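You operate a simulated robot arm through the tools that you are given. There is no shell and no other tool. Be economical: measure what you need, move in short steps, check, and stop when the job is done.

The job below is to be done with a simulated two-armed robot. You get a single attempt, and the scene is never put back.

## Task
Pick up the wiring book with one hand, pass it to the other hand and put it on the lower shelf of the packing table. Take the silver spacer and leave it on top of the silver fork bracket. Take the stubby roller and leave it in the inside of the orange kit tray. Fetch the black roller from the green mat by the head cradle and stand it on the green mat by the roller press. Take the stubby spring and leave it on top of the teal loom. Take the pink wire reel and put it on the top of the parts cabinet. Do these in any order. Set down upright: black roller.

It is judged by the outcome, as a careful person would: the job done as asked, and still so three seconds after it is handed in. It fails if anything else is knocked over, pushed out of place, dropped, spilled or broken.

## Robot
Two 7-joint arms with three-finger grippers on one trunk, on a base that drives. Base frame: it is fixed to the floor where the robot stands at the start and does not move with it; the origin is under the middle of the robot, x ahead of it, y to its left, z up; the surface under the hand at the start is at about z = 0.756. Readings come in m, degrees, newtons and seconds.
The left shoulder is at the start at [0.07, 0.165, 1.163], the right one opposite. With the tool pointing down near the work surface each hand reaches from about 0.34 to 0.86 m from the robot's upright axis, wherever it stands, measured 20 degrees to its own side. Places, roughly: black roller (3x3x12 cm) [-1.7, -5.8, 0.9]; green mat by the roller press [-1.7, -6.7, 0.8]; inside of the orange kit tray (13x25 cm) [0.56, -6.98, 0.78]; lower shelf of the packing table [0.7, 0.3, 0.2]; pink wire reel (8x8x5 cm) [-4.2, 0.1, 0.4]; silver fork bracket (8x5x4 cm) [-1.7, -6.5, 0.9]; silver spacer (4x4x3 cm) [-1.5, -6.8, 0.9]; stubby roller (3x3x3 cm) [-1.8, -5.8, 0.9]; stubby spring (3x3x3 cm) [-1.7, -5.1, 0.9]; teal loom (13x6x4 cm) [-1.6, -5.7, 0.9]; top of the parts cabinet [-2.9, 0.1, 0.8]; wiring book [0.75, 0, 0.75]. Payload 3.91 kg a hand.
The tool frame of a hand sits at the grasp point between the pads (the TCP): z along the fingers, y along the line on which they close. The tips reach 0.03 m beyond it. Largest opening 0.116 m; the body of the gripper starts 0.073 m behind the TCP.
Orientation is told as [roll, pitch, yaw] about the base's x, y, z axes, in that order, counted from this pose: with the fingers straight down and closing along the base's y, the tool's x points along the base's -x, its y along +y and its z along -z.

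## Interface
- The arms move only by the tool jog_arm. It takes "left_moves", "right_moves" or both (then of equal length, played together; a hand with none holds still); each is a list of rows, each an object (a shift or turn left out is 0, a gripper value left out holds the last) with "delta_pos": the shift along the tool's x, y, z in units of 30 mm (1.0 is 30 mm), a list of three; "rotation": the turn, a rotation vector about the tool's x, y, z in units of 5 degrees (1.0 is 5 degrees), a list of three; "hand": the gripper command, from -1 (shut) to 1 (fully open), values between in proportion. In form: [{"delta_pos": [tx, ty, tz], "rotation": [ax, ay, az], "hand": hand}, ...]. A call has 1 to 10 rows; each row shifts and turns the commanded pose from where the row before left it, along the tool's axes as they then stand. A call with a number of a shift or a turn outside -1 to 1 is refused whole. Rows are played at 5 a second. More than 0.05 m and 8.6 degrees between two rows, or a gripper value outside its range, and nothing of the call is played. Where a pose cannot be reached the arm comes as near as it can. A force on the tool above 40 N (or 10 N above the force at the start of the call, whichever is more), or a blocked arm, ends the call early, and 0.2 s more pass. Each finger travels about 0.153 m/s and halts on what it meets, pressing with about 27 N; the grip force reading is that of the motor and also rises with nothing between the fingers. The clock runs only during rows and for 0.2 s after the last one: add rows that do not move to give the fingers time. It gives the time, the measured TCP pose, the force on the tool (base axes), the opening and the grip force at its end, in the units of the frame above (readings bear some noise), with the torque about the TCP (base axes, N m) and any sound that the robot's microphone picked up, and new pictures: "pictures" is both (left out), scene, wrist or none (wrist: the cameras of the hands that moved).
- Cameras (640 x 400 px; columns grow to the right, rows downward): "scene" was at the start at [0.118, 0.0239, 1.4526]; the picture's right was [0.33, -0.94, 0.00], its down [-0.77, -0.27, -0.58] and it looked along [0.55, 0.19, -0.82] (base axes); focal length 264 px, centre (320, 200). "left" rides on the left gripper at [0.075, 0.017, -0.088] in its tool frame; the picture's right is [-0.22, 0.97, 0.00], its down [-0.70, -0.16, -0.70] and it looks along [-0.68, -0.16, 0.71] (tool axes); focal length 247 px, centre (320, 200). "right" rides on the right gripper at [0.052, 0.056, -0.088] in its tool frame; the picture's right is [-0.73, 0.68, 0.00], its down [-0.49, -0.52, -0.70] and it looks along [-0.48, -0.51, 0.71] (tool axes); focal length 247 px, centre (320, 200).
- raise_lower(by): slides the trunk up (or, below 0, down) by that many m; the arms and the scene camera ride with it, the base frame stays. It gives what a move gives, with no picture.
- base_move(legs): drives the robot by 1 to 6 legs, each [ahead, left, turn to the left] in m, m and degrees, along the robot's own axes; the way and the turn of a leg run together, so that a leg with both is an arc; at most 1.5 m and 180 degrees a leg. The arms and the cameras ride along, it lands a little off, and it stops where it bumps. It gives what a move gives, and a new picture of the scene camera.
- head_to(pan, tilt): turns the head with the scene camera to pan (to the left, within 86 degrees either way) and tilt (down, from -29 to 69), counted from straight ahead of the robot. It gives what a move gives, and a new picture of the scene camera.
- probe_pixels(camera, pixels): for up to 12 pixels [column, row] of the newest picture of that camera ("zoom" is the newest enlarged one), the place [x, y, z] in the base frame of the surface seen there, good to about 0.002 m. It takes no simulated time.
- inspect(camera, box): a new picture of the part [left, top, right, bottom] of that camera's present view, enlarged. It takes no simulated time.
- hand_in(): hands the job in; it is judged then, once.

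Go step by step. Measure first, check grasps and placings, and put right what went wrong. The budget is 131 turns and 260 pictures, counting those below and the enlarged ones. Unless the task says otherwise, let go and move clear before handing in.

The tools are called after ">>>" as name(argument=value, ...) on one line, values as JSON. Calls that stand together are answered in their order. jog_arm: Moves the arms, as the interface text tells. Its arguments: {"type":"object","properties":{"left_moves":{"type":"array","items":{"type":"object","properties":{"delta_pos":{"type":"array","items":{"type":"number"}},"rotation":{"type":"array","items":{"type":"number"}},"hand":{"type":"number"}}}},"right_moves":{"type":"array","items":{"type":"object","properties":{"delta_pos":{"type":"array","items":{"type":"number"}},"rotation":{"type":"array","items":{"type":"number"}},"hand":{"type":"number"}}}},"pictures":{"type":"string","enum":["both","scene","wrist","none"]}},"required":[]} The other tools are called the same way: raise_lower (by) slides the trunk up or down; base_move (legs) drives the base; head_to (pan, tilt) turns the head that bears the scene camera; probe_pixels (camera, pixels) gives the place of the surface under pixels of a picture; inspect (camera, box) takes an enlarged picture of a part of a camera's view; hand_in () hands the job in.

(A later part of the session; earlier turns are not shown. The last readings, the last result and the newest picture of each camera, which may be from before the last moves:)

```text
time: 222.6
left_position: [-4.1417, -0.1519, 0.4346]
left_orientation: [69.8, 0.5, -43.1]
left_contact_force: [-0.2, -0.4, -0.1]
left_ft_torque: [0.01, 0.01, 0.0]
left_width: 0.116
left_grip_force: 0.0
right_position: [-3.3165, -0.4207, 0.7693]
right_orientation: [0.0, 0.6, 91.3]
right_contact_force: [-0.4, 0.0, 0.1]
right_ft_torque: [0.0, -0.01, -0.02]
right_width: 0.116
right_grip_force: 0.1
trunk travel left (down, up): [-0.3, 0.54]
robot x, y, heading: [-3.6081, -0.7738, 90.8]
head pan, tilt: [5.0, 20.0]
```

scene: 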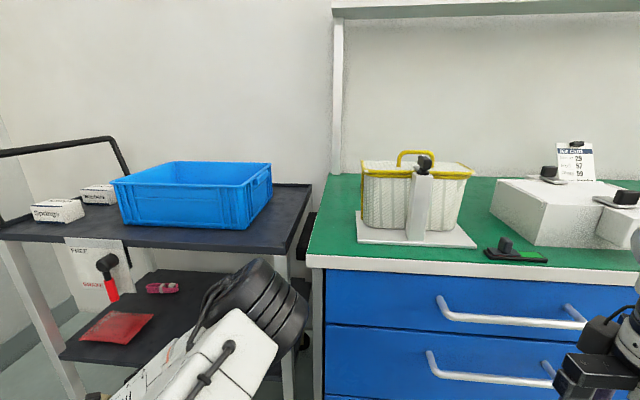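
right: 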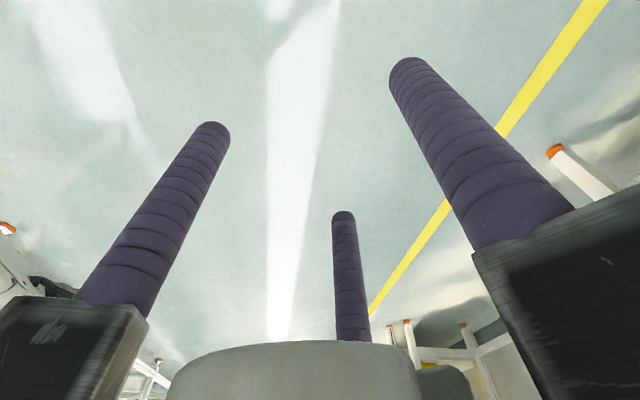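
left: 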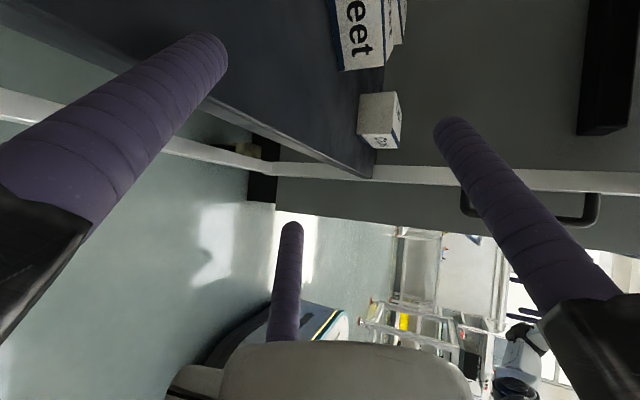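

Now measure the box's front face from here.

>>> probe_pixels(camera="left", pixels=[[346, 66], [383, 64], [332, 6], [370, 6], [355, 35], [340, 40], [392, 30]])

```text
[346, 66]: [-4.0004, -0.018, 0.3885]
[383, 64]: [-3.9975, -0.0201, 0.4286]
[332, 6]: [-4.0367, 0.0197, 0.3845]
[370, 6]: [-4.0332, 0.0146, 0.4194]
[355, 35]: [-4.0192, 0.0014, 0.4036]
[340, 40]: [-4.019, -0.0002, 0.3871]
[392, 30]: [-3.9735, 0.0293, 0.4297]
```

The front face is at yaw ≈−46°, box centre ≈(−4.009,0.0235). I'll fine-align (−3° yaw, 3.4 cm left), then advance 12 cm and look.

>>> jog_arm(left_moves=[{"delta_pos": [0.57, 0, 0], "rotation": [0, -0.56, 0.2]}, {"delta_pos": [0.57, 0, 0]}, {"delta_pos": [0, 0.34, 0.94]}, {"delta_pos": [0, 0.34, 0.94]}, {"delta_pos": [0, 0.34, 0.94]}, {"delta_pos": [0, 0.2, 0.55]}, {}], pictures="wrist")

```text
time: 224.2
left_position: [-4.0915, -0.0521, 0.4333]
left_orientation: [69.8, 0.4, -46.1]
left_contact_force: [-0.6, -0.6, 0.9]
left_ft_torque: [-0.02, 0.01, -0.02]
left_width: 0.116
left_grip_force: 0.0
right_position: [-3.3161, -0.4213, 0.769]
right_orientation: [0.0, 0.5, 91.2]
right_contact_force: [-0.4, 0.0, 0.6]
right_ft_torque: [0.04, 0.01, 0.02]
right_width: 0.1158
right_grip_force: 0.1
trunk travel left (down, up): [-0.3, 0.54]
robot x, y, heading: [-3.6078, -0.7748, 90.7]
head pan, tilt: [5.0, 20.0]
```

left: 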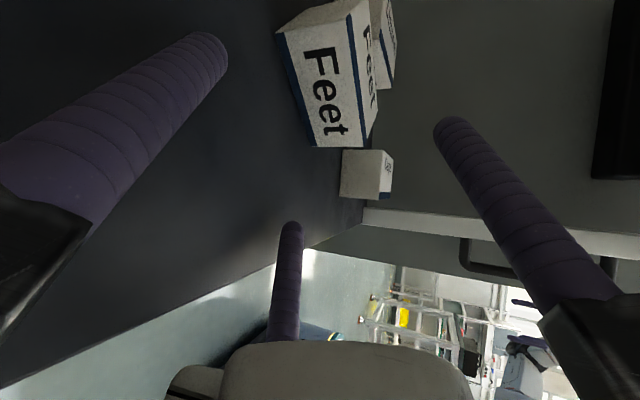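

Both sides look open. I'll re-measure the front face corners to verify centering.

>>> probe_pixels(camera="left", pixels=[[288, 40], [316, 140], [362, 138], [347, 22], [325, 85], [279, 31], [290, 25], [340, 185], [290, 228]])

```text
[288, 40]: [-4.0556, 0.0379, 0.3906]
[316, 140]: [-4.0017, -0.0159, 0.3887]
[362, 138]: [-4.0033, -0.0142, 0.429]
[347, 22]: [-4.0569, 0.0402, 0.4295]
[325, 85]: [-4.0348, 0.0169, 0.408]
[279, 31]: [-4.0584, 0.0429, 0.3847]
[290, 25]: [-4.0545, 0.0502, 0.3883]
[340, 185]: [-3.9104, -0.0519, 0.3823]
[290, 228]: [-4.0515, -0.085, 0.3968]
```

Centred within 3 mm. I'll advance 11.3 cm and close.

>>> jog_arm(left_moves=[{"delta_pos": [0.08, 0.34, 0.94]}, {"delta_pos": [0, 0.34, 0.94]}, {"delta_pos": [0, 0.34, 0.94]}, {"delta_pos": [0, 0.26, 0.71]}, {}, {"hand": 0.5}, {"hand": -1}, {}, {}], pictures="wrist")

```text
time: 226.2
left_position: [-4.0115, 0.0257, 0.4347]
left_orientation: [69.7, 0.4, -46.0]
left_contact_force: [0.2, 0.1, -0.7]
left_ft_torque: [0.01, 0.01, 0.0]
left_width: 0.1058
left_grip_force: 27.5
right_position: [-3.3172, -0.4223, 0.7689]
right_orientation: [0.0, 0.5, 91.3]
right_contact_force: [0.8, 0.6, 0.2]
right_ft_torque: [0.02, -0.03, 0.03]
right_width: 0.1158
right_grip_force: 0.0
trunk travel left (down, up): [-0.3, 0.54]
robot x, y, heading: [-3.6075, -0.7709, 90.9]
head pan, tilt: [5.0, 20.0]
```

left: 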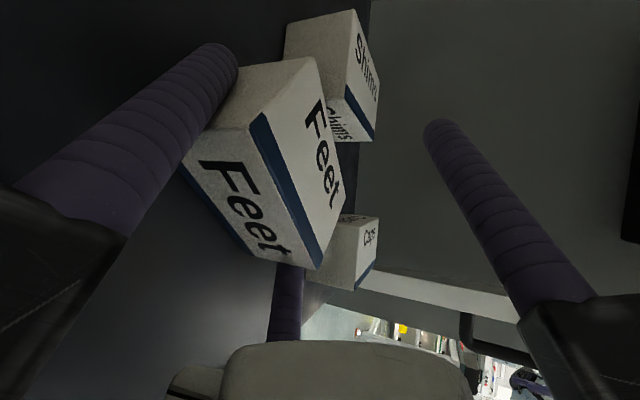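

The box is gripped squarely. I'll lift 1.2 cm, bring it to its original centre (−3.9965,−0.0445), and rotate it back +42.5°.

>>> jog_arm(left_moves=[{"delta_pos": [0, 0.4, -0.14]}, {"delta_pos": [-0.67, -0.145, -0.4]}, {"delta_pos": [-0.67, -0.145, -0.4]}, {"delta_pos": [-0.67, -0.145, -0.4]}, {"rotation": [0, 0.888, -0.323]}, {"rotation": [0, 0.888, -0.323]}, {"rotation": [0, 0.888, -0.323]}, {"rotation": [0, 0.888, -0.323]}, {"rotation": [0, 0.888, -0.323]}, {"rotation": [0, 0.888, -0.323]}], pictures="none")

>>> jog_arm(left_moves=[{"rotation": [0, 0.888, -0.323]}, {"rotation": [0, 0.888, -0.323]}, {"rotation": [0, 0.888, -0.323]}, {}], pictures="wrist")

```text
time: 228.4
left_position: [-3.9949, -0.0422, 0.4469]
left_orientation: [69.9, 0.4, -17.7]
left_contact_force: [-0.4, -0.6, -1.2]
left_ft_torque: [0.0, -0.03, -0.01]
left_width: 0.1058
left_grip_force: 26.9
right_position: [-3.3169, -0.422, 0.7699]
right_orientation: [0.0, 0.4, 91.2]
right_contact_force: [0.2, -0.1, -0.1]
right_ft_torque: [-0.01, -0.02, 0.03]
right_width: 0.1163
right_grip_force: 0.2
trunk travel left (down, up): [-0.3, 0.54]
robot x, y, heading: [-3.606, -0.7726, 90.4]
head pan, tilt: [5.0, 20.0]
```

```text
time: 229.4
left_position: [-3.9953, -0.0428, 0.4466]
left_orientation: [70.1, 0.5, -3.4]
left_contact_force: [0.4, 0.7, -2.4]
left_ft_torque: [0.02, 0.0, -0.01]
left_width: 0.1057
left_grip_force: 27.4
right_position: [-3.3169, -0.4213, 0.7692]
right_orientation: [0.1, 0.5, 91.3]
right_contact_force: [0.0, -0.5, -0.5]
right_ft_torque: [0.0, 0.0, 0.02]
right_width: 0.1158
right_grip_force: 0.0
trunk travel left (down, up): [-0.3, 0.54]
robot x, y, heading: [-3.6067, -0.7735, 90.5]
head pan, tilt: [5.0, 20.0]
```

left: 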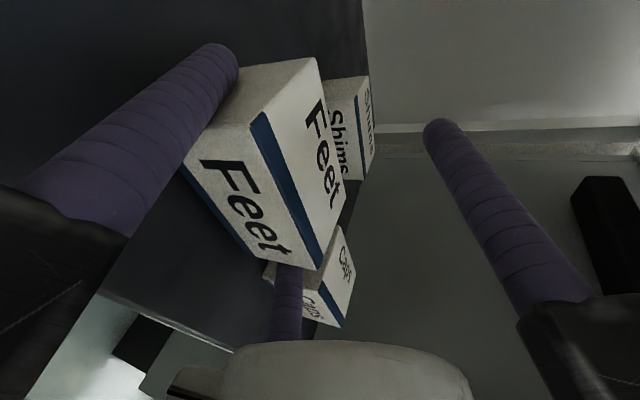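

Check the held box's front face against the target before lowering.

>>> probe_pixels(camera="left", pixels=[[248, 132], [312, 262], [225, 170], [265, 240], [318, 70], [340, 210]])

```text
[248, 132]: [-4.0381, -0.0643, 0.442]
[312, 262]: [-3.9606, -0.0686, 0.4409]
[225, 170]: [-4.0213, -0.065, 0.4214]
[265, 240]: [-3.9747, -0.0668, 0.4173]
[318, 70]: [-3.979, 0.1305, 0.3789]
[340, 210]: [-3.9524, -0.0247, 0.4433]
```

It matches the original pose to within millimetres. Lower 1.3 cm, open and withdraw.

>>> jog_arm(left_moves=[{"delta_pos": [0, -0.39, 0.14]}, {}, {"hand": 0.9}, {"hand": 1}, {}, {"delta_pos": [0, -0.34, -0.94]}, {"delta_pos": [0, -0.34, -0.94]}, {"delta_pos": [0, -0.34, -0.94]}, {"delta_pos": [0, -0.34, -0.94]}, {"delta_pos": [0, -0.34, -0.94]}], pictures="wrist")

>>> base_move(legs=[[-0.2, 0, 0]])

>>> raise_lower(by=0.4)

>>> raise_lower(by=0.1)

```text
time: 231.6
left_position: [-4.0053, -0.1929, 0.4356]
left_orientation: [70.1, 0.5, -3.5]
left_contact_force: [-0.1, 0.1, 0.3]
left_ft_torque: [0.0, 0.03, -0.01]
left_width: 0.1159
left_grip_force: 0.0
right_position: [-3.3169, -0.4206, 0.7686]
right_orientation: [0.1, 0.5, 91.4]
right_contact_force: [0.0, -0.3, -0.7]
right_ft_torque: [0.0, 0.01, 0.02]
right_width: 0.1161
right_grip_force: 0.0
trunk travel left (down, up): [-0.3, 0.54]
robot x, y, heading: [-3.606, -0.7706, 90.8]
head pan, tilt: [5.0, 20.0]
```

left: 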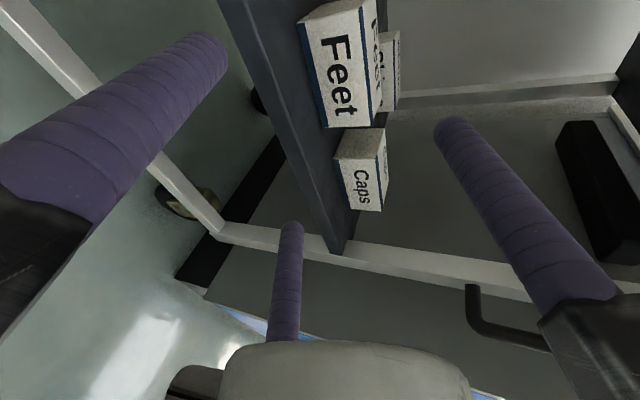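

```text
time: 233.2
left_position: [-3.9998, -0.39, 0.436]
left_orientation: [70.0, 0.4, -3.6]
left_contact_force: [-0.3, 0.5, -0.3]
left_ft_torque: [0.0, 0.0, 0.02]
left_width: 0.116
left_grip_force: 0.1
right_position: [-3.3125, -0.6212, 0.7693]
right_orientation: [0.0, 0.5, 91.2]
right_contact_force: [0.6, 0.2, -0.1]
right_ft_torque: [0.04, -0.02, -0.02]
right_width: 0.116
right_grip_force: 0.1
trunk travel left (down, up): [-0.3, 0.54]
robot x, y, heading: [-3.6105, -0.9692, 90.7]
head pan, tilt: [5.0, 20.0]
```

scene: 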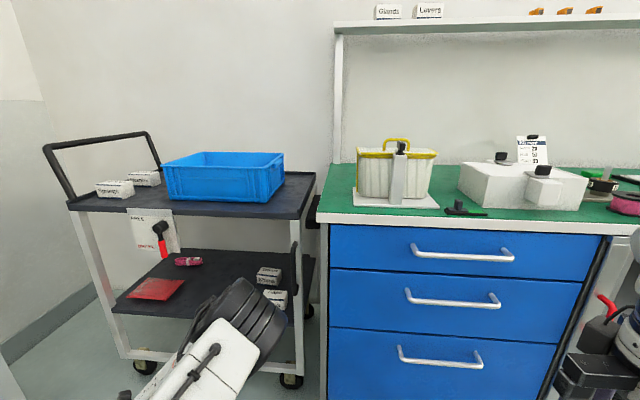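

```text
time: 237.1
left_position: [-4.0007, -0.3901, 0.8358]
left_orientation: [70.1, 0.6, -3.6]
left_contact_force: [0.5, 0.4, 0.5]
left_ft_torque: [0.01, 0.0, 0.0]
left_width: 0.116
left_grip_force: 0.0
right_position: [-3.3144, -0.6207, 1.1693]
right_orientation: [0.0, 0.5, 91.2]
right_contact_force: [-0.5, 0.1, 0.4]
right_ft_torque: [0.02, 0.01, -0.05]
right_width: 0.1158
right_grip_force: 0.0
trunk travel left (down, up): [-0.7, 0.14]
robot x, y, heading: [-3.6088, -0.9706, 90.7]
head pan, tilt: [5.0, 20.0]
```

```text
time: 238.4
left_position: [-3.9998, -0.3892, 0.9352]
left_orientation: [70.0, 0.5, -3.6]
left_contact_force: [0.0, 0.1, 0.0]
left_ft_torque: [0.01, 0.01, -0.01]
left_width: 0.1161
left_grip_force: 0.1
right_position: [-3.3125, -0.6194, 1.2686]
right_orientation: [0.0, 0.4, 91.3]
right_contact_force: [0.4, 0.1, -0.2]
right_ft_torque: [-0.03, -0.01, -0.02]
right_width: 0.1159
right_grip_force: 0.1
trunk travel left (down, up): [-0.8, 0.04]
robot x, y, heading: [-3.6046, -0.9666, 90.5]
head pan, tilt: [5.0, 20.0]
```

"Feet" is back in place and the reel is delivered. Now fold the left hand fingers-down, then back out along the corridor facing west and strafe south down the aisle.

>>> jog_arm(left_moves=[{"rotation": [0.68, 0.68, -0.97]}, {"rotation": [0.68, 0.68, -0.97]}, {"rotation": [0.68, 0.68, -0.97]}, {"rotation": [0.68, 0.68, -0.97]}, {"rotation": [0.68, 0.68, -0.97]}, {"rotation": [0.68, 0.68, -0.97]}, {"rotation": [0.68, 0.68, -0.97]}, {"rotation": [0.68, 0.68, -0.97]}], pictures="none")

>>> jog_arm(left_moves=[{"rotation": [0.68, 0.68, -0.97]}, {"rotation": [0.68, 0.68, -0.97]}, {"rotation": [0.68, 0.68, -0.97]}, {"rotation": [0.68, 0.68, -0.97]}, {"rotation": [0.68, 0.68, -0.97]}, {"rotation": [0.68, 0.68, -0.97]}, {"rotation": [0.68, 0.68, -0.97]}, {"rotation": [0.68, 0.68, -0.97]}, {}], pictures="none")

>>> base_move(legs=[[0.27, 0, 0], [0, 0, 89.5], [-1.5, 0, 0], [-1.45, 0, 0]])

>>> base_move(legs=[[0, 1.5, 0], [0, 1.5, 0], [0, 1.3, 0]])

>>> head_to(pan=0, tilt=30)

```text
time: 240.2
left_position: [-4.0026, -0.3895, 0.9362]
left_orientation: [35.3, -14.6, 41.4]
left_contact_force: [-1.0, 1.2, 0.2]
left_ft_torque: [-0.02, -0.02, 0.0]
left_width: 0.1159
left_grip_force: 0.1
right_position: [-3.3145, -0.6215, 1.2695]
right_orientation: [0.0, 0.5, 91.2]
right_contact_force: [-0.3, -0.2, -0.8]
right_ft_torque: [0.0, 0.0, -0.01]
right_width: 0.1157
right_grip_force: 0.2
trunk travel left (down, up): [-0.8, 0.04]
robot x, y, heading: [-3.6063, -0.9716, 90.5]
head pan, tilt: [5.0, 20.0]
```

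```text
time: 242.2
left_position: [-3.9998, -0.3898, 0.9359]
left_orientation: [0.4, -0.1, 86.5]
left_contact_force: [0.7, -0.5, -0.6]
left_ft_torque: [-0.02, 0.01, 0.01]
left_width: 0.1159
left_grip_force: 0.0
right_position: [-3.3128, -0.6209, 1.2687]
right_orientation: [0.1, 0.5, 91.2]
right_contact_force: [-1.4, -0.6, 0.4]
right_ft_torque: [0.02, 0.01, -0.03]
right_width: 0.1158
right_grip_force: 0.0
trunk travel left (down, up): [-0.8, 0.04]
robot x, y, heading: [-3.6049, -0.9708, 90.4]
head pan, tilt: [5.0, 20.0]
```

```text
time: 258.6
left_position: [-1.969, -1.1747, 0.9421]
left_orientation: [0.7, -1.7, 171.0]
left_contact_force: [-23.6, -1.4, -1.6]
left_ft_torque: [0.33, 0.47, -1.64]
left_width: 0.1161
left_grip_force: 0.0
right_position: [-1.6663, -0.5127, 1.2706]
right_orientation: [0.0, 0.7, 176.0]
right_contact_force: [1.2, 0.3, 0.3]
right_ft_torque: [0.05, 0.09, -0.01]
right_width: 0.1162
right_grip_force: 0.2
trunk travel left (down, up): [-0.8, 0.04]
robot x, y, heading: [-1.3471, -0.8339, 175.6]
head pan, tilt: [5.0, 20.0]
stopped in leg 4: the force on the tool passed its limit at 71 N (the readings are from after the stop); the commanded pose is now the measured one
```

scene: 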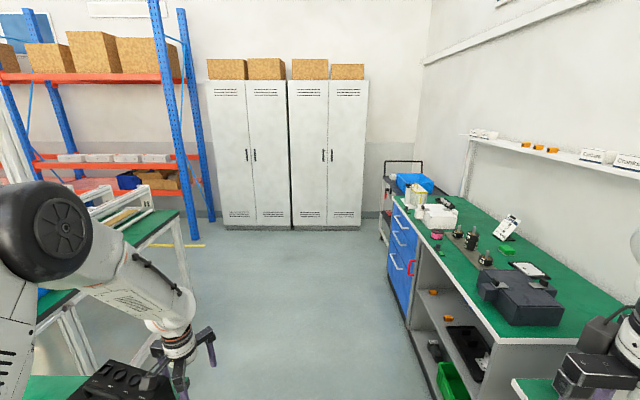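

```text
time: 260.9
left_position: [-1.9728, -1.2499, 0.9387]
left_orientation: [0.8, -0.7, 165.9]
left_contact_force: [0.3, -0.3, 0.3]
left_ft_torque: [0.01, 0.03, 0.02]
left_width: 0.1159
left_grip_force: 0.0
right_position: [-1.6177, -0.6182, 1.2682]
right_orientation: [0.2, 0.6, 170.7]
right_contact_force: [0.2, 0.2, 1.1]
right_ft_torque: [-0.07, 0.05, 0.02]
right_width: 0.1158
right_grip_force: 0.1
trunk travel left (down, up): [-0.8, 0.04]
robot x, y, heading: [-1.3278, -0.9682, 170.3]
head pan, tilt: [5.0, 20.0]
stopped in leg 1: the robot was blocked; the commanded pose is now the measured one
```

scene: 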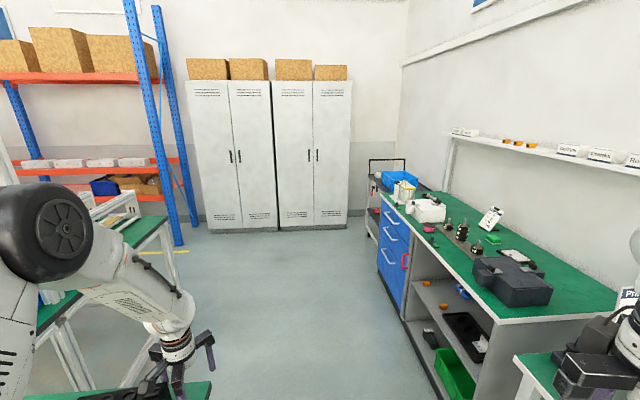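

```text
time: 261.7
left_position: [-1.9729, -1.2528, 0.9384]
left_orientation: [0.6, -0.7, 165.9]
left_contact_force: [0.0, -1.4, -0.6]
left_ft_torque: [-0.01, -0.01, 0.0]
left_width: 0.1162
left_grip_force: 0.1
right_position: [-1.6171, -0.62, 1.269]
right_orientation: [0.0, 0.5, 170.7]
right_contact_force: [0.2, 0.0, 0.2]
right_ft_torque: [-0.05, 0.02, 0.0]
right_width: 0.1159
right_grip_force: 0.0
trunk travel left (down, up): [-0.8, 0.04]
robot x, y, heading: [-1.3285, -0.9661, 170.2]
head pan, tilt: [0.0, 30.0]
```

scene: 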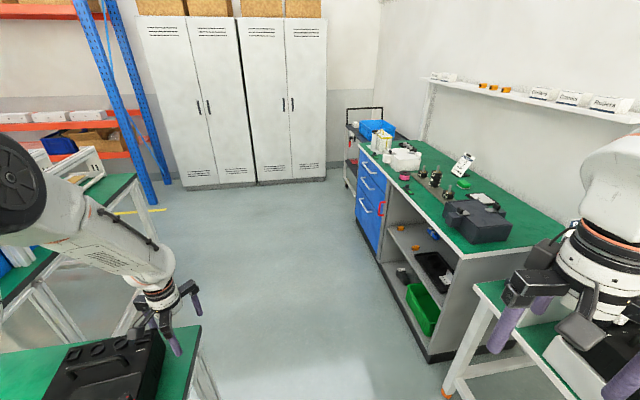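

The left hand struck the black device on the south table (71 N) and the queued strafe was then blocked. I'll stop and inspect that table before moving anything.

>>> head_to(pan=40, tilt=45)

>>> probe_pixels(camera="scene", pixels=[[250, 150], [300, 180], [200, 200], [320, 240], [250, 250], [350, 150], [150, 150], [320, 300]])

```text
time: 262.7
left_position: [-1.9725, -1.2527, 0.9383]
left_orientation: [0.7, -0.6, 165.9]
left_contact_force: [-0.2, 0.5, -0.8]
left_ft_torque: [0.0, 0.0, -0.02]
left_width: 0.1162
left_grip_force: 0.1
right_position: [-1.6192, -0.6207, 1.269]
right_orientation: [0.1, 0.6, 170.7]
right_contact_force: [0.8, -0.2, 1.0]
right_ft_torque: [0.01, -0.02, -0.02]
right_width: 0.1159
right_grip_force: 0.0
trunk travel left (down, up): [-0.8, 0.04]
robot x, y, heading: [-1.3323, -0.9699, 170.3]
head pan, tilt: [40.0, 45.0]
```

scene: 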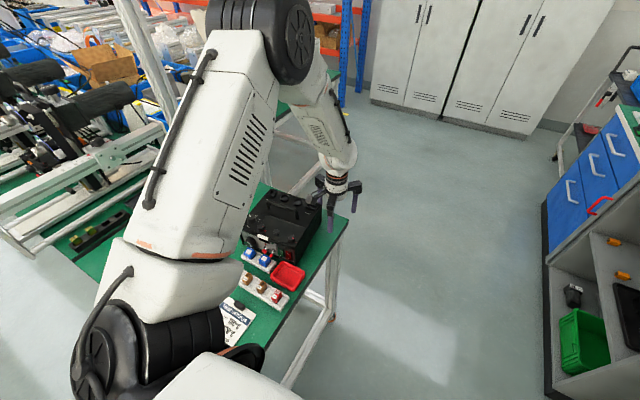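

```text
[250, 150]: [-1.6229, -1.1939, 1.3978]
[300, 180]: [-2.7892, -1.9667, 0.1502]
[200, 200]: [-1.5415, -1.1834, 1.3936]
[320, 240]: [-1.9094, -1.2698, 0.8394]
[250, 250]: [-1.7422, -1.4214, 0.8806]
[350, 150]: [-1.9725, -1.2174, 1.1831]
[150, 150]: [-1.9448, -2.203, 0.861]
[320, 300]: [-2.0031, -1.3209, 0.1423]
```

I'll zoom in on the device and measure its corners; from the earlier picture its front-right bottom corner was ≈(−1.83,−1.25).

>>> inspect(camera="scene", box=[230, 170, 370, 310])

>>> probe_pixels(camera="scene", pixels=[[300, 258], [303, 254], [322, 212], [318, 230], [295, 262], [262, 252], [285, 195], [290, 275], [275, 280], [305, 275]])

```text
2.86 times, centred on (300, 240) of scene
```

zoom: 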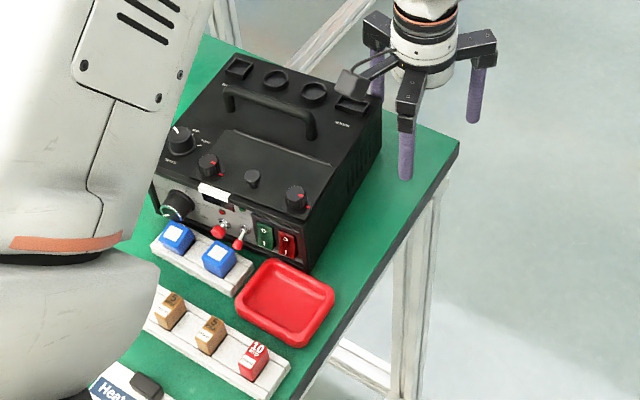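

```text
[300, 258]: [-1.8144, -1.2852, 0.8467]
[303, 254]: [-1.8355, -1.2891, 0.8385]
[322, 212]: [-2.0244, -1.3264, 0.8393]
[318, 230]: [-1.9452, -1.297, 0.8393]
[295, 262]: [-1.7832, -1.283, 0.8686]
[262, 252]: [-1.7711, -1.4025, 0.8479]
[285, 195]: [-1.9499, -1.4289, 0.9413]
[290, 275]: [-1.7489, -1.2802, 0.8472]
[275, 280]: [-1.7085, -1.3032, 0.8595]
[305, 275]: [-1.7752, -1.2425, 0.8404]
```

The device seems shifted about 4 cm south. I'll measure its face orientation, and raise the left hand straight up clear of it.

>>> probe_pixels(camera="scene", pixels=[[281, 250], [263, 243], [309, 245], [317, 226], [250, 245], [297, 250], [322, 208], [268, 190], [293, 238], [252, 230]])

>>> jog_arm(left_moves=[{"delta_pos": [0, 0, -1]}, {"delta_pos": [0, 0, -1]}, {"delta_pos": [0, 0, -1]}, {"delta_pos": [0, 0, -1]}, {"delta_pos": [0, 0, -1]}, {"delta_pos": [0, 0, -1]}, {}], pictures="scene")

>>> inspect(camera="scene", box=[230, 170, 370, 310])

```text
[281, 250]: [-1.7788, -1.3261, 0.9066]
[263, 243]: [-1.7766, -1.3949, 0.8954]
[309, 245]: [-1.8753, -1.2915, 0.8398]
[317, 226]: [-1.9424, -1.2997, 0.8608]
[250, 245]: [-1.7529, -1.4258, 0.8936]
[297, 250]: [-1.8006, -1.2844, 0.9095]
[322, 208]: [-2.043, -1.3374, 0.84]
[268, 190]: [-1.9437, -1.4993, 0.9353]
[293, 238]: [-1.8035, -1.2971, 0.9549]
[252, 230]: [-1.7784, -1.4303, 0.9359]
```

```text
time: 264.3
left_position: [-1.9724, -1.2523, 1.1188]
left_orientation: [0.4, -0.6, 165.7]
left_contact_force: [-0.7, -0.3, 0.3]
left_ft_torque: [0.02, -0.01, 0.01]
left_width: 0.1159
left_grip_force: 0.2
right_position: [-1.62, -0.6202, 1.2697]
right_orientation: [0.1, 0.7, 170.7]
right_contact_force: [0.2, 0.1, -0.4]
right_ft_torque: [-0.02, -0.03, -0.04]
right_width: 0.1157
right_grip_force: 0.1
trunk travel left (down, up): [-0.8, 0.04]
robot x, y, heading: [-1.3298, -0.9704, 169.8]
head pan, tilt: [40.0, 45.0]
```

scene: 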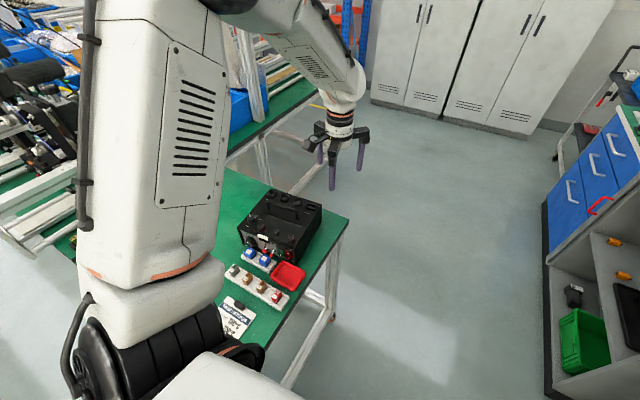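

```text
2.86 times, centred on (300, 240) of scene
```

zoom: 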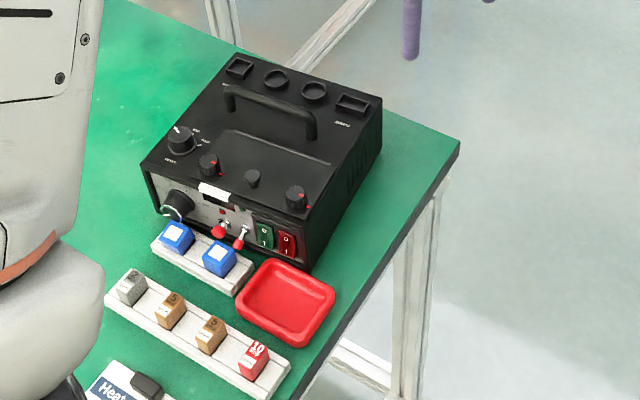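

The device has been pushed ≈4–5 cm and turned ≈8.6°. Its top carry handle lets me drag it back with one grasp; I'll measure the handle.

>>> probe_pixels(camera="scene", pixels=[[270, 204], [283, 208], [295, 212], [268, 203], [297, 215], [302, 242], [242, 230], [321, 204], [283, 212]])

>>> jog_arm(left_moves=[{"rotation": [0, 0, 1]}, {"rotation": [0, 0, 1]}, {"rotation": [0, 0, 1]}, {"rotation": [0, 0, 1]}, {"rotation": [0, 0, 1]}, {"rotation": [0, 0, 1]}, {"rotation": [0, 0, 1]}, {"rotation": [0, 0, 1]}, {"rotation": [0, 0, 1]}, {"rotation": [0, 0, 1]}], pictures="none")

>>> jog_arm(left_moves=[{"rotation": [0, 0, 1]}, {"rotation": [0, 0, 1]}, {"rotation": [0, 0, 1]}, {"rotation": [0, 0, 1]}, {}], pictures="wrist")

```text
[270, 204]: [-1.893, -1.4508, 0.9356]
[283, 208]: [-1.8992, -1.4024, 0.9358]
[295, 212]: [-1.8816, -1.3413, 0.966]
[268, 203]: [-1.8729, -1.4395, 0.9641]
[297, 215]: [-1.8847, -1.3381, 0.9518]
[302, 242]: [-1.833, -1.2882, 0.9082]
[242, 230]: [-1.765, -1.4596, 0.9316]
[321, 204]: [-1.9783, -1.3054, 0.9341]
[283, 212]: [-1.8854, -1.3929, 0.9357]
```

```text
time: 266.5
left_position: [-1.9713, -1.2506, 1.1166]
left_orientation: [0.7, -0.1, 115.7]
left_contact_force: [0.1, 0.7, -0.3]
left_ft_torque: [-0.01, 0.05, 0.01]
left_width: 0.1161
left_grip_force: 0.0
right_position: [-1.6192, -0.6201, 1.2683]
right_orientation: [0.1, 0.6, 170.6]
right_contact_force: [0.7, -0.9, 0.8]
right_ft_torque: [0.02, 0.02, 0.0]
right_width: 0.1159
right_grip_force: 0.1
trunk travel left (down, up): [-0.8, 0.04]
robot x, y, heading: [-1.3312, -0.9685, 170.2]
head pan, tilt: [40.0, 45.0]
```

```text
time: 267.7
left_position: [-1.9719, -1.2521, 1.1182]
left_orientation: [0.8, 0.3, 95.8]
left_contact_force: [0.0, -1.7, -0.1]
left_ft_torque: [0.03, 0.03, 0.0]
left_width: 0.116
left_grip_force: 0.1
right_position: [-1.6195, -0.6193, 1.2688]
right_orientation: [0.1, 0.6, 170.6]
right_contact_force: [0.0, 0.0, 0.1]
right_ft_torque: [-0.02, 0.01, -0.03]
right_width: 0.1163
right_grip_force: 0.2
trunk travel left (down, up): [-0.8, 0.04]
robot x, y, heading: [-1.3258, -0.9687, 170.4]
head pan, tilt: [40.0, 45.0]
```

left: 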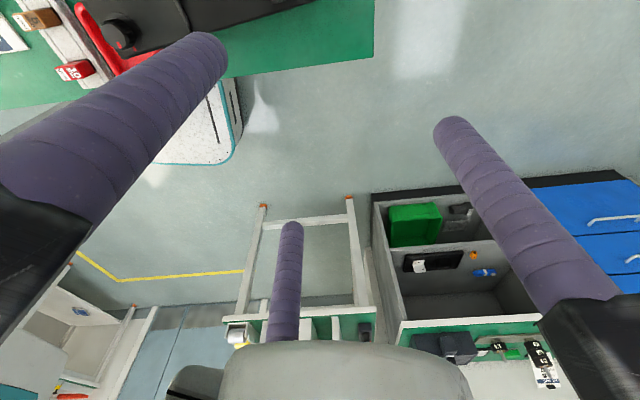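

Handle centre ≈(−1.877,−1.390), top z 0.966; the hand's closing axis is now across it. I'll move over it and descend with a 6 cm opening.

>>> jog_arm(left_moves=[{"delta_pos": [0.98, -0.54, 0], "hand": 0.03}, {"delta_pos": [0.98, -0.54, 0]}, {"delta_pos": [0.98, -0.54, 0]}, {"delta_pos": [0.98, -0.54, 0]}, {"delta_pos": [0.98, -0.54, 0]}, {"delta_pos": [0, 0, 0.95]}, {"delta_pos": [0, 0, 0.95]}, {"delta_pos": [0, 0, 0.95]}, {}], pictures="both")

```text
time: 269.7
left_position: [-1.8775, -1.3904, 1.0321]
left_orientation: [0.8, 0.3, 95.9]
left_contact_force: [-0.4, -0.6, -0.1]
left_ft_torque: [0.0, -0.01, -0.02]
left_width: 0.0599
left_grip_force: 0.0
right_position: [-1.6185, -0.6196, 1.2678]
right_orientation: [0.1, 0.6, 170.8]
right_contact_force: [0.4, 0.1, 0.8]
right_ft_torque: [-0.01, -0.02, -0.01]
right_width: 0.1161
right_grip_force: 0.1
trunk travel left (down, up): [-0.8, 0.04]
robot x, y, heading: [-1.3282, -0.9728, 170.1]
head pan, tilt: [40.0, 45.0]
```

scene: 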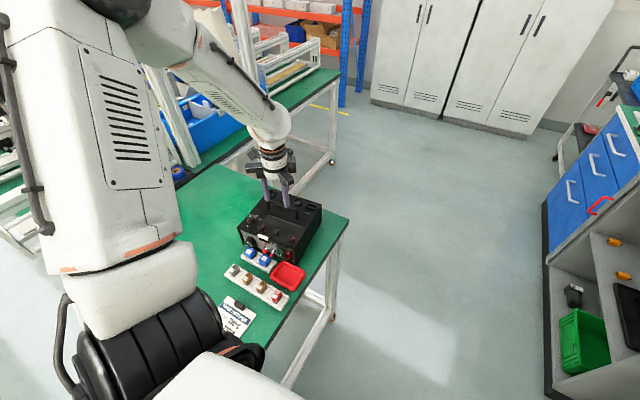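
left: 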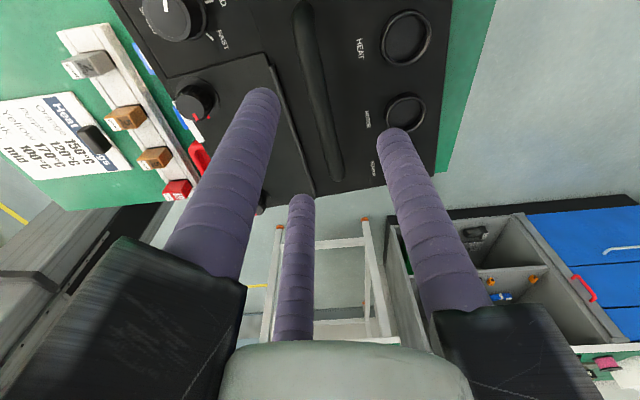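

The jaws straddle the handle. Descend 6 cm, close, and drag the device back (−0.05,+0.045) with −8.6° yaw.

>>> jog_arm(left_moves=[{"delta_pos": [0, 0, 0.95]}, {"delta_pos": [0, 0, 0.97]}, {}, {"hand": -1}, {}, {}, {"delta_pos": [-0.55, 0.5, -0.05], "rotation": [0, 0, 0.57]}, {"delta_pos": [-0.55, 0.5, 0], "rotation": [0, 0, 0.57]}, {"delta_pos": [-0.56, 0.51, 0], "rotation": [0, 0, 0.57]}, {}], pictures="scene")

>>> inspect(camera="scene", box=[230, 170, 370, 310])

>>> probe_pixels(camera="scene", pixels=[[242, 226], [296, 246], [297, 252], [258, 240], [322, 200]])

```text
time: 271.9
left_position: [-1.9275, -1.3446, 0.9735]
left_orientation: [0.7, 0.2, 87.2]
left_contact_force: [1.3, 0.5, -0.3]
left_ft_torque: [0.68, -0.13, -0.14]
left_width: 0.0207
left_grip_force: 26.8
right_position: [-1.6207, -0.62, 1.2679]
right_orientation: [0.1, 0.7, 170.6]
right_contact_force: [0.0, 0.5, 0.7]
right_ft_torque: [-0.03, -0.02, 0.05]
right_width: 0.116
right_grip_force: 0.0
trunk travel left (down, up): [-0.8, 0.04]
robot x, y, heading: [-1.3292, -0.9712, 170.5]
head pan, tilt: [40.0, 45.0]
```

scene: 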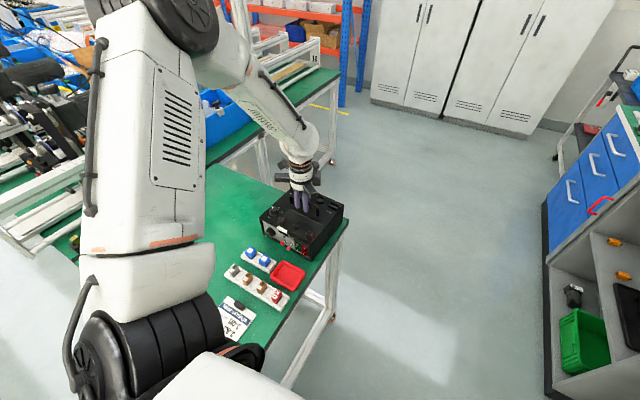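

```text
2.86 times, centred on (300, 240) of scene
```

zoom: 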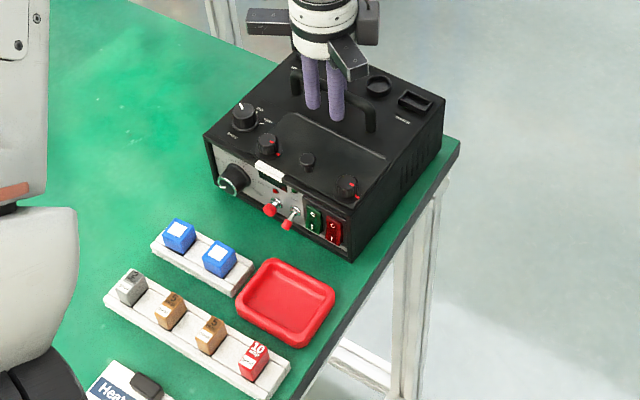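

```text
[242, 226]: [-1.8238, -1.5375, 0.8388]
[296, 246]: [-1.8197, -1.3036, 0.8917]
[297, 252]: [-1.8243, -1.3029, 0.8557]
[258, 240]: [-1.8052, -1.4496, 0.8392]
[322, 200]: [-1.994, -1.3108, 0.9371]
```

The device is back where it was (front x≈−1.83, gap to the tray restored). Release, raise the left hand high, then leave via the aisle and go south.

>>> jog_arm(left_moves=[{"hand": 0.0}, {}, {"delta_pos": [0, 0, -1]}, {"delta_pos": [0, 0, -1]}, {"delta_pos": [0, 0, -1]}, {"delta_pos": [0, 0, -1]}, {"delta_pos": [0, 0, -1]}, {"delta_pos": [0, 0, -1]}, {"delta_pos": [0, 0, -0.8]}], pictures="none")

>>> base_move(legs=[[0, -0.2, 0], [0, 0, 9.6], [-0.78, 0, 0]])

>>> head_to(pan=60, tilt=25)

```text
time: 273.9
left_position: [-1.922, -1.3402, 1.18]
left_orientation: [0.7, 0.6, 87.3]
left_contact_force: [0.4, -0.2, 0.7]
left_ft_torque: [0.0, 0.02, -0.02]
left_width: 0.0579
left_grip_force: 0.2
right_position: [-1.6192, -0.6199, 1.2685]
right_orientation: [0.1, 0.6, 170.7]
right_contact_force: [0.2, 0.0, -1.1]
right_ft_torque: [-0.02, 0.0, 0.0]
right_width: 0.1161
right_grip_force: 0.1
trunk travel left (down, up): [-0.8, 0.04]
robot x, y, heading: [-1.3255, -0.9723, 170.2]
head pan, tilt: [40.0, 45.0]
```

```text
time: 280.1
left_position: [-1.0262, -1.2444, 1.1794]
left_orientation: [0.8, 0.4, 97.1]
left_contact_force: [0.0, -0.4, 0.2]
left_ft_torque: [0.0, 0.04, 0.0]
left_width: 0.0581
left_grip_force: 0.0
right_position: [-0.8494, -0.481, 1.2683]
right_orientation: [0.1, 0.7, -179.4]
right_contact_force: [0.4, 0.4, -0.4]
right_ft_torque: [-0.01, 0.01, -0.01]
right_width: 0.1159
right_grip_force: 0.0
trunk travel left (down, up): [-0.8, 0.04]
robot x, y, heading: [-0.5018, -0.7778, -180.0]
head pan, tilt: [40.0, 45.0]
```

scene: 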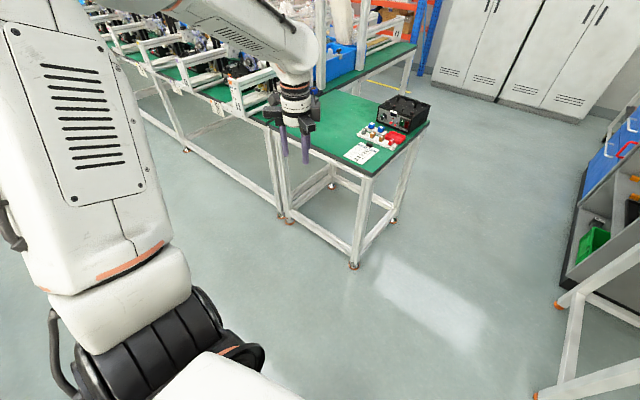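

```text
time: 280.9
left_position: [-1.0252, -1.2434, 1.1794]
left_orientation: [0.6, 0.4, 97.0]
left_contact_force: [0.8, 0.9, 0.4]
left_ft_torque: [0.01, 0.0, 0.02]
left_width: 0.0579
left_grip_force: 0.0
right_position: [-0.8478, -0.4816, 1.2691]
right_orientation: [0.1, 0.6, -179.5]
right_contact_force: [-0.3, -0.4, -0.1]
right_ft_torque: [0.02, 0.01, 0.0]
right_width: 0.1159
right_grip_force: 0.0
trunk travel left (down, up): [-0.8, 0.04]
robot x, y, heading: [-0.5035, -0.776, -180.0]
head pan, tilt: [60.0, 25.0]
```

scene: 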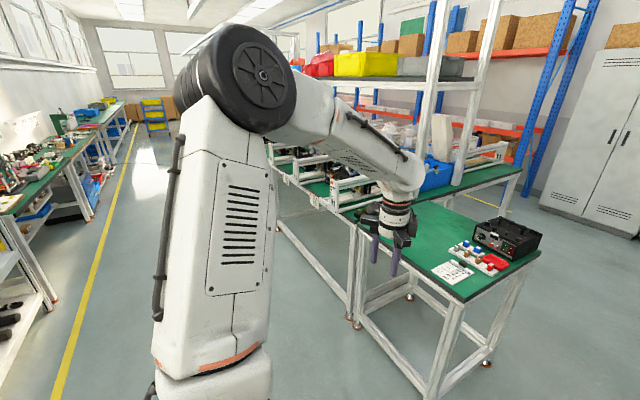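

The aisle is clear. I'll shift 8 cm east and strafe south 4.4 m, keeping the heading west.

>>> base_move(legs=[[-0.08, 0, 0], [0, 1.5, 0], [0, 1.5, 0], [0, 1.4, 0]])

>>> head_to(pan=0, tilt=35)

```text
time: 302.7
left_position: [-0.9326, -5.6735, 1.1793]
left_orientation: [0.7, 0.4, 97.3]
left_contact_force: [-0.1, -1.1, -0.2]
left_ft_torque: [-0.03, -0.03, -0.06]
left_width: 0.0579
left_grip_force: 0.1
right_position: [-0.7599, -4.9108, 1.2695]
right_orientation: [0.0, 0.5, -179.2]
right_contact_force: [-0.8, 0.1, 0.3]
right_ft_torque: [0.02, -0.03, 0.03]
right_width: 0.1159
right_grip_force: 0.0
trunk travel left (down, up): [-0.8, 0.04]
robot x, y, heading: [-0.4133, -5.2056, -179.5]
head pan, tilt: [60.0, 25.0]
```

scene: 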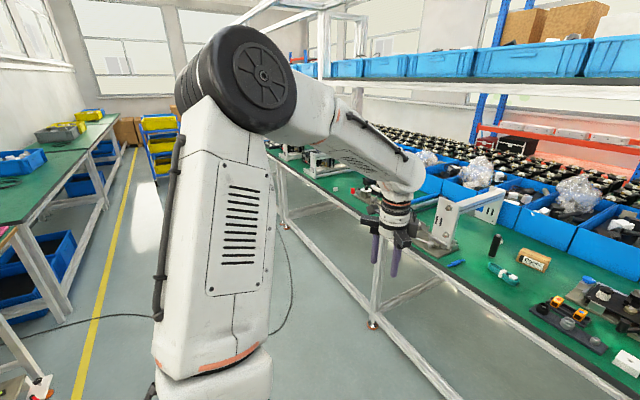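

```text
time: 304.0
left_position: [-0.9329, -5.6735, 1.1804]
left_orientation: [0.6, 0.4, 97.3]
left_contact_force: [-0.3, 0.1, -0.2]
left_ft_torque: [0.02, -0.02, -0.02]
left_width: 0.0578
left_grip_force: 0.2
right_position: [-0.7606, -4.912, 1.2679]
right_orientation: [0.1, 0.6, -179.1]
right_contact_force: [0.7, 0.2, 0.6]
right_ft_torque: [-0.02, -0.04, -0.01]
right_width: 0.1159
right_grip_force: 0.0
trunk travel left (down, up): [-0.8, 0.04]
robot x, y, heading: [-0.4146, -5.2033, -179.5]
head pan, tilt: [0.0, 35.0]
```

scene: 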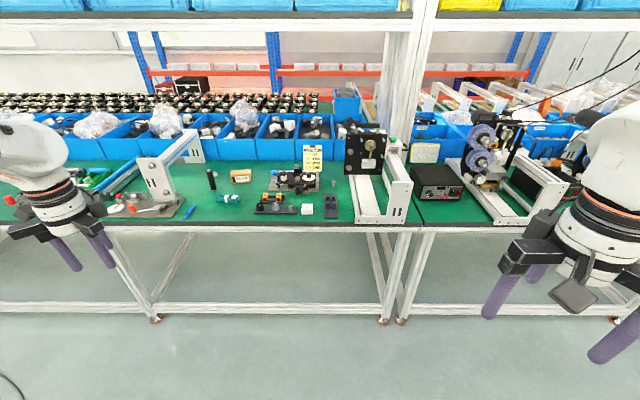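

The work bench is ahead: black roller at (211,178), teal loom (230,198). I'll zoom to identify everything.

>>> inspect(camera="scene", box=[250, 150, 410, 230])

>>> inspect(camera="scene", box=[110, 140, 270, 230])

>>> probe_pixels(camera="scene", pixels=[[211, 176], [211, 190], [230, 198], [332, 184], [308, 209], [241, 177], [268, 209], [188, 211], [320, 222], [150, 210], [290, 190]])

```text
4.00 times, centred on (330, 190) of scene
```

zoom: 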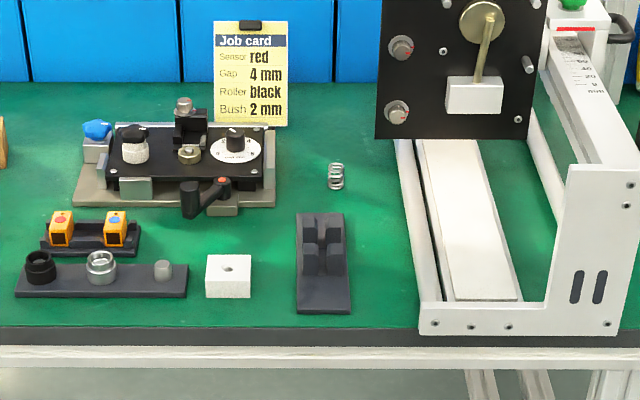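

```text
4.00 times, centred on (190, 185) of scene
```

zoom: 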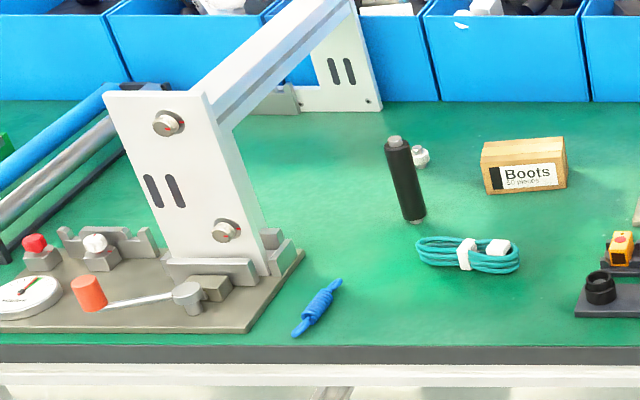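

```text
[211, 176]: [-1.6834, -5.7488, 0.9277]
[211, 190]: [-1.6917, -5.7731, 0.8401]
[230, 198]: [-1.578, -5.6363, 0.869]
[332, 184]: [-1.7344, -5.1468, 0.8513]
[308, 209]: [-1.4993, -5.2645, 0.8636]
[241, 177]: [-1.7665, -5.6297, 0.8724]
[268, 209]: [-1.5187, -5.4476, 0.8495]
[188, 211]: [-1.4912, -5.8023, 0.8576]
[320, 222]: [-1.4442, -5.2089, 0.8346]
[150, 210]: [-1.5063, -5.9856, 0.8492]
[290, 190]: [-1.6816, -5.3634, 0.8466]
```

Everything is identified: spring ≈(−1.735,−5.147), loom ≈(−1.58,−5.64), black roller ≈(−1.69,−5.76), stubby roller behind it. I'll measure the machine panel next to the spring and the overhead shelf, and drive closer.

>>> probe_pixels(camera="scene", pixels=[[346, 137], [347, 170], [358, 190], [353, 215], [300, 12], [334, 184], [226, 198], [400, 60], [208, 175], [215, 179]])

>>> base_move(legs=[[0, 0.15, 0], [0.64, 0, 0]])

>>> head_to(pan=-5, tilt=50)

```text
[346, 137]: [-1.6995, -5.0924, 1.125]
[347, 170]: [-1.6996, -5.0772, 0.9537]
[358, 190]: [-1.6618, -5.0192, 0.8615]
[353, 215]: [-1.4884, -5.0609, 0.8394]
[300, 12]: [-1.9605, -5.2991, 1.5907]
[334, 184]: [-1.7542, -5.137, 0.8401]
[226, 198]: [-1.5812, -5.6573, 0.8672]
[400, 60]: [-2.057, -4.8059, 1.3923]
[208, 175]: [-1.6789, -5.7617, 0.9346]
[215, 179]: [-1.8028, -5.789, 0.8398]
```

```text
time: 308.5
left_position: [-1.5581, -5.8298, 1.1789]
left_orientation: [0.8, 0.5, 97.3]
left_contact_force: [0.0, 0.2, -0.3]
left_ft_torque: [-0.04, 0.02, 0.04]
left_width: 0.0579
left_grip_force: 0.1
right_position: [-1.3854, -5.0668, 1.2685]
right_orientation: [0.2, 0.6, -179.2]
right_contact_force: [-0.4, 0.2, -0.2]
right_ft_torque: [0.01, 0.0, 0.0]
right_width: 0.1161
right_grip_force: 0.1
trunk travel left (down, up): [-0.8, 0.04]
robot x, y, heading: [-1.0393, -5.3605, -179.7]
head pan, tilt: [0.0, 35.0]
```

scene: 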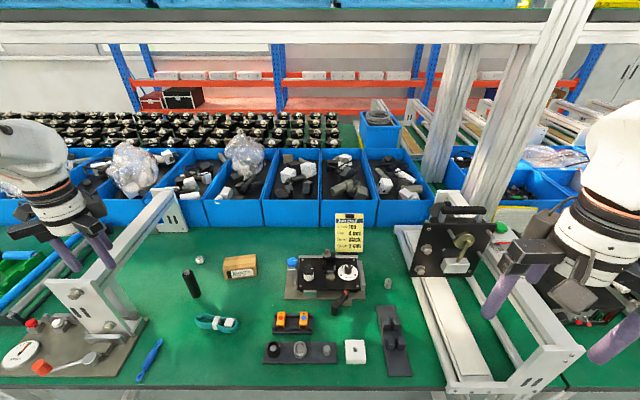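

```text
time: 309.3
left_position: [-1.5603, -5.829, 1.1784]
left_orientation: [0.7, 0.4, 97.3]
left_contact_force: [0.6, -0.3, 0.1]
left_ft_torque: [0.03, -0.02, -0.02]
left_width: 0.0582
left_grip_force: 0.0
right_position: [-1.3867, -5.0664, 1.2684]
right_orientation: [0.1, 0.8, -179.2]
right_contact_force: [-0.1, 0.1, -0.6]
right_ft_torque: [0.02, -0.02, -0.01]
right_width: 0.1157
right_grip_force: 0.0
trunk travel left (down, up): [-0.8, 0.04]
robot x, y, heading: [-1.0429, -5.358, -179.9]
head pan, tilt: [-5.0, 50.0]
```

scene: 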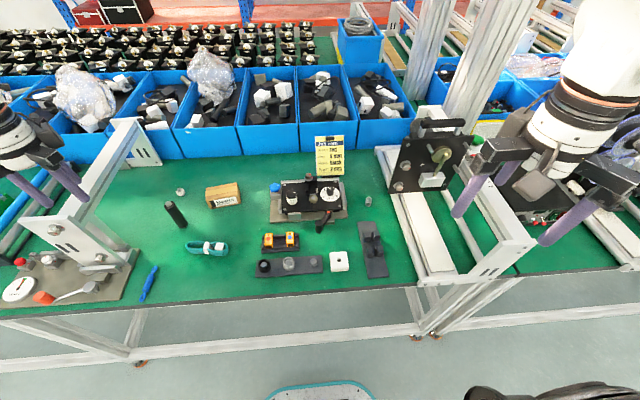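

Now over the bench. I'll zoom on the spring, loom and rollers to measure their centres precisely.

>>> inspect(camera="scene", box=[310, 170, 410, 250])

>>> probe_pixels(camera="scene", pixels=[[368, 197], [366, 201], [370, 201], [368, 206], [343, 190], [341, 215], [212, 245], [205, 248], [220, 250], [181, 190], [172, 203], [170, 208]])

```text
5.00 times, centred on (360, 210) of scene
```

zoom: 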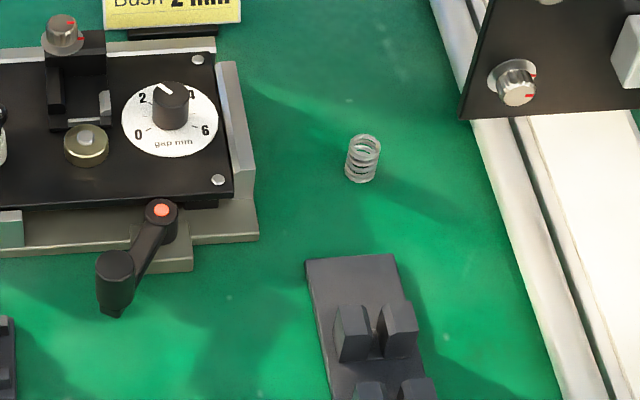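

```text
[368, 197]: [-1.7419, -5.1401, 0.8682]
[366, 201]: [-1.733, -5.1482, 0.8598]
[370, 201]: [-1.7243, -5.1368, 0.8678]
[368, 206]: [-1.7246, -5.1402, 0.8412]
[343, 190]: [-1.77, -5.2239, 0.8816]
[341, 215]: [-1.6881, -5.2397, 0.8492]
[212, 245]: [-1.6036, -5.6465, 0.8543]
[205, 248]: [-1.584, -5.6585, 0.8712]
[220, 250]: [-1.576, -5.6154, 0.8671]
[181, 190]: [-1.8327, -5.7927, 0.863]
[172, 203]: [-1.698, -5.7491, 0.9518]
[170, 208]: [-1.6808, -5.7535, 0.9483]
```

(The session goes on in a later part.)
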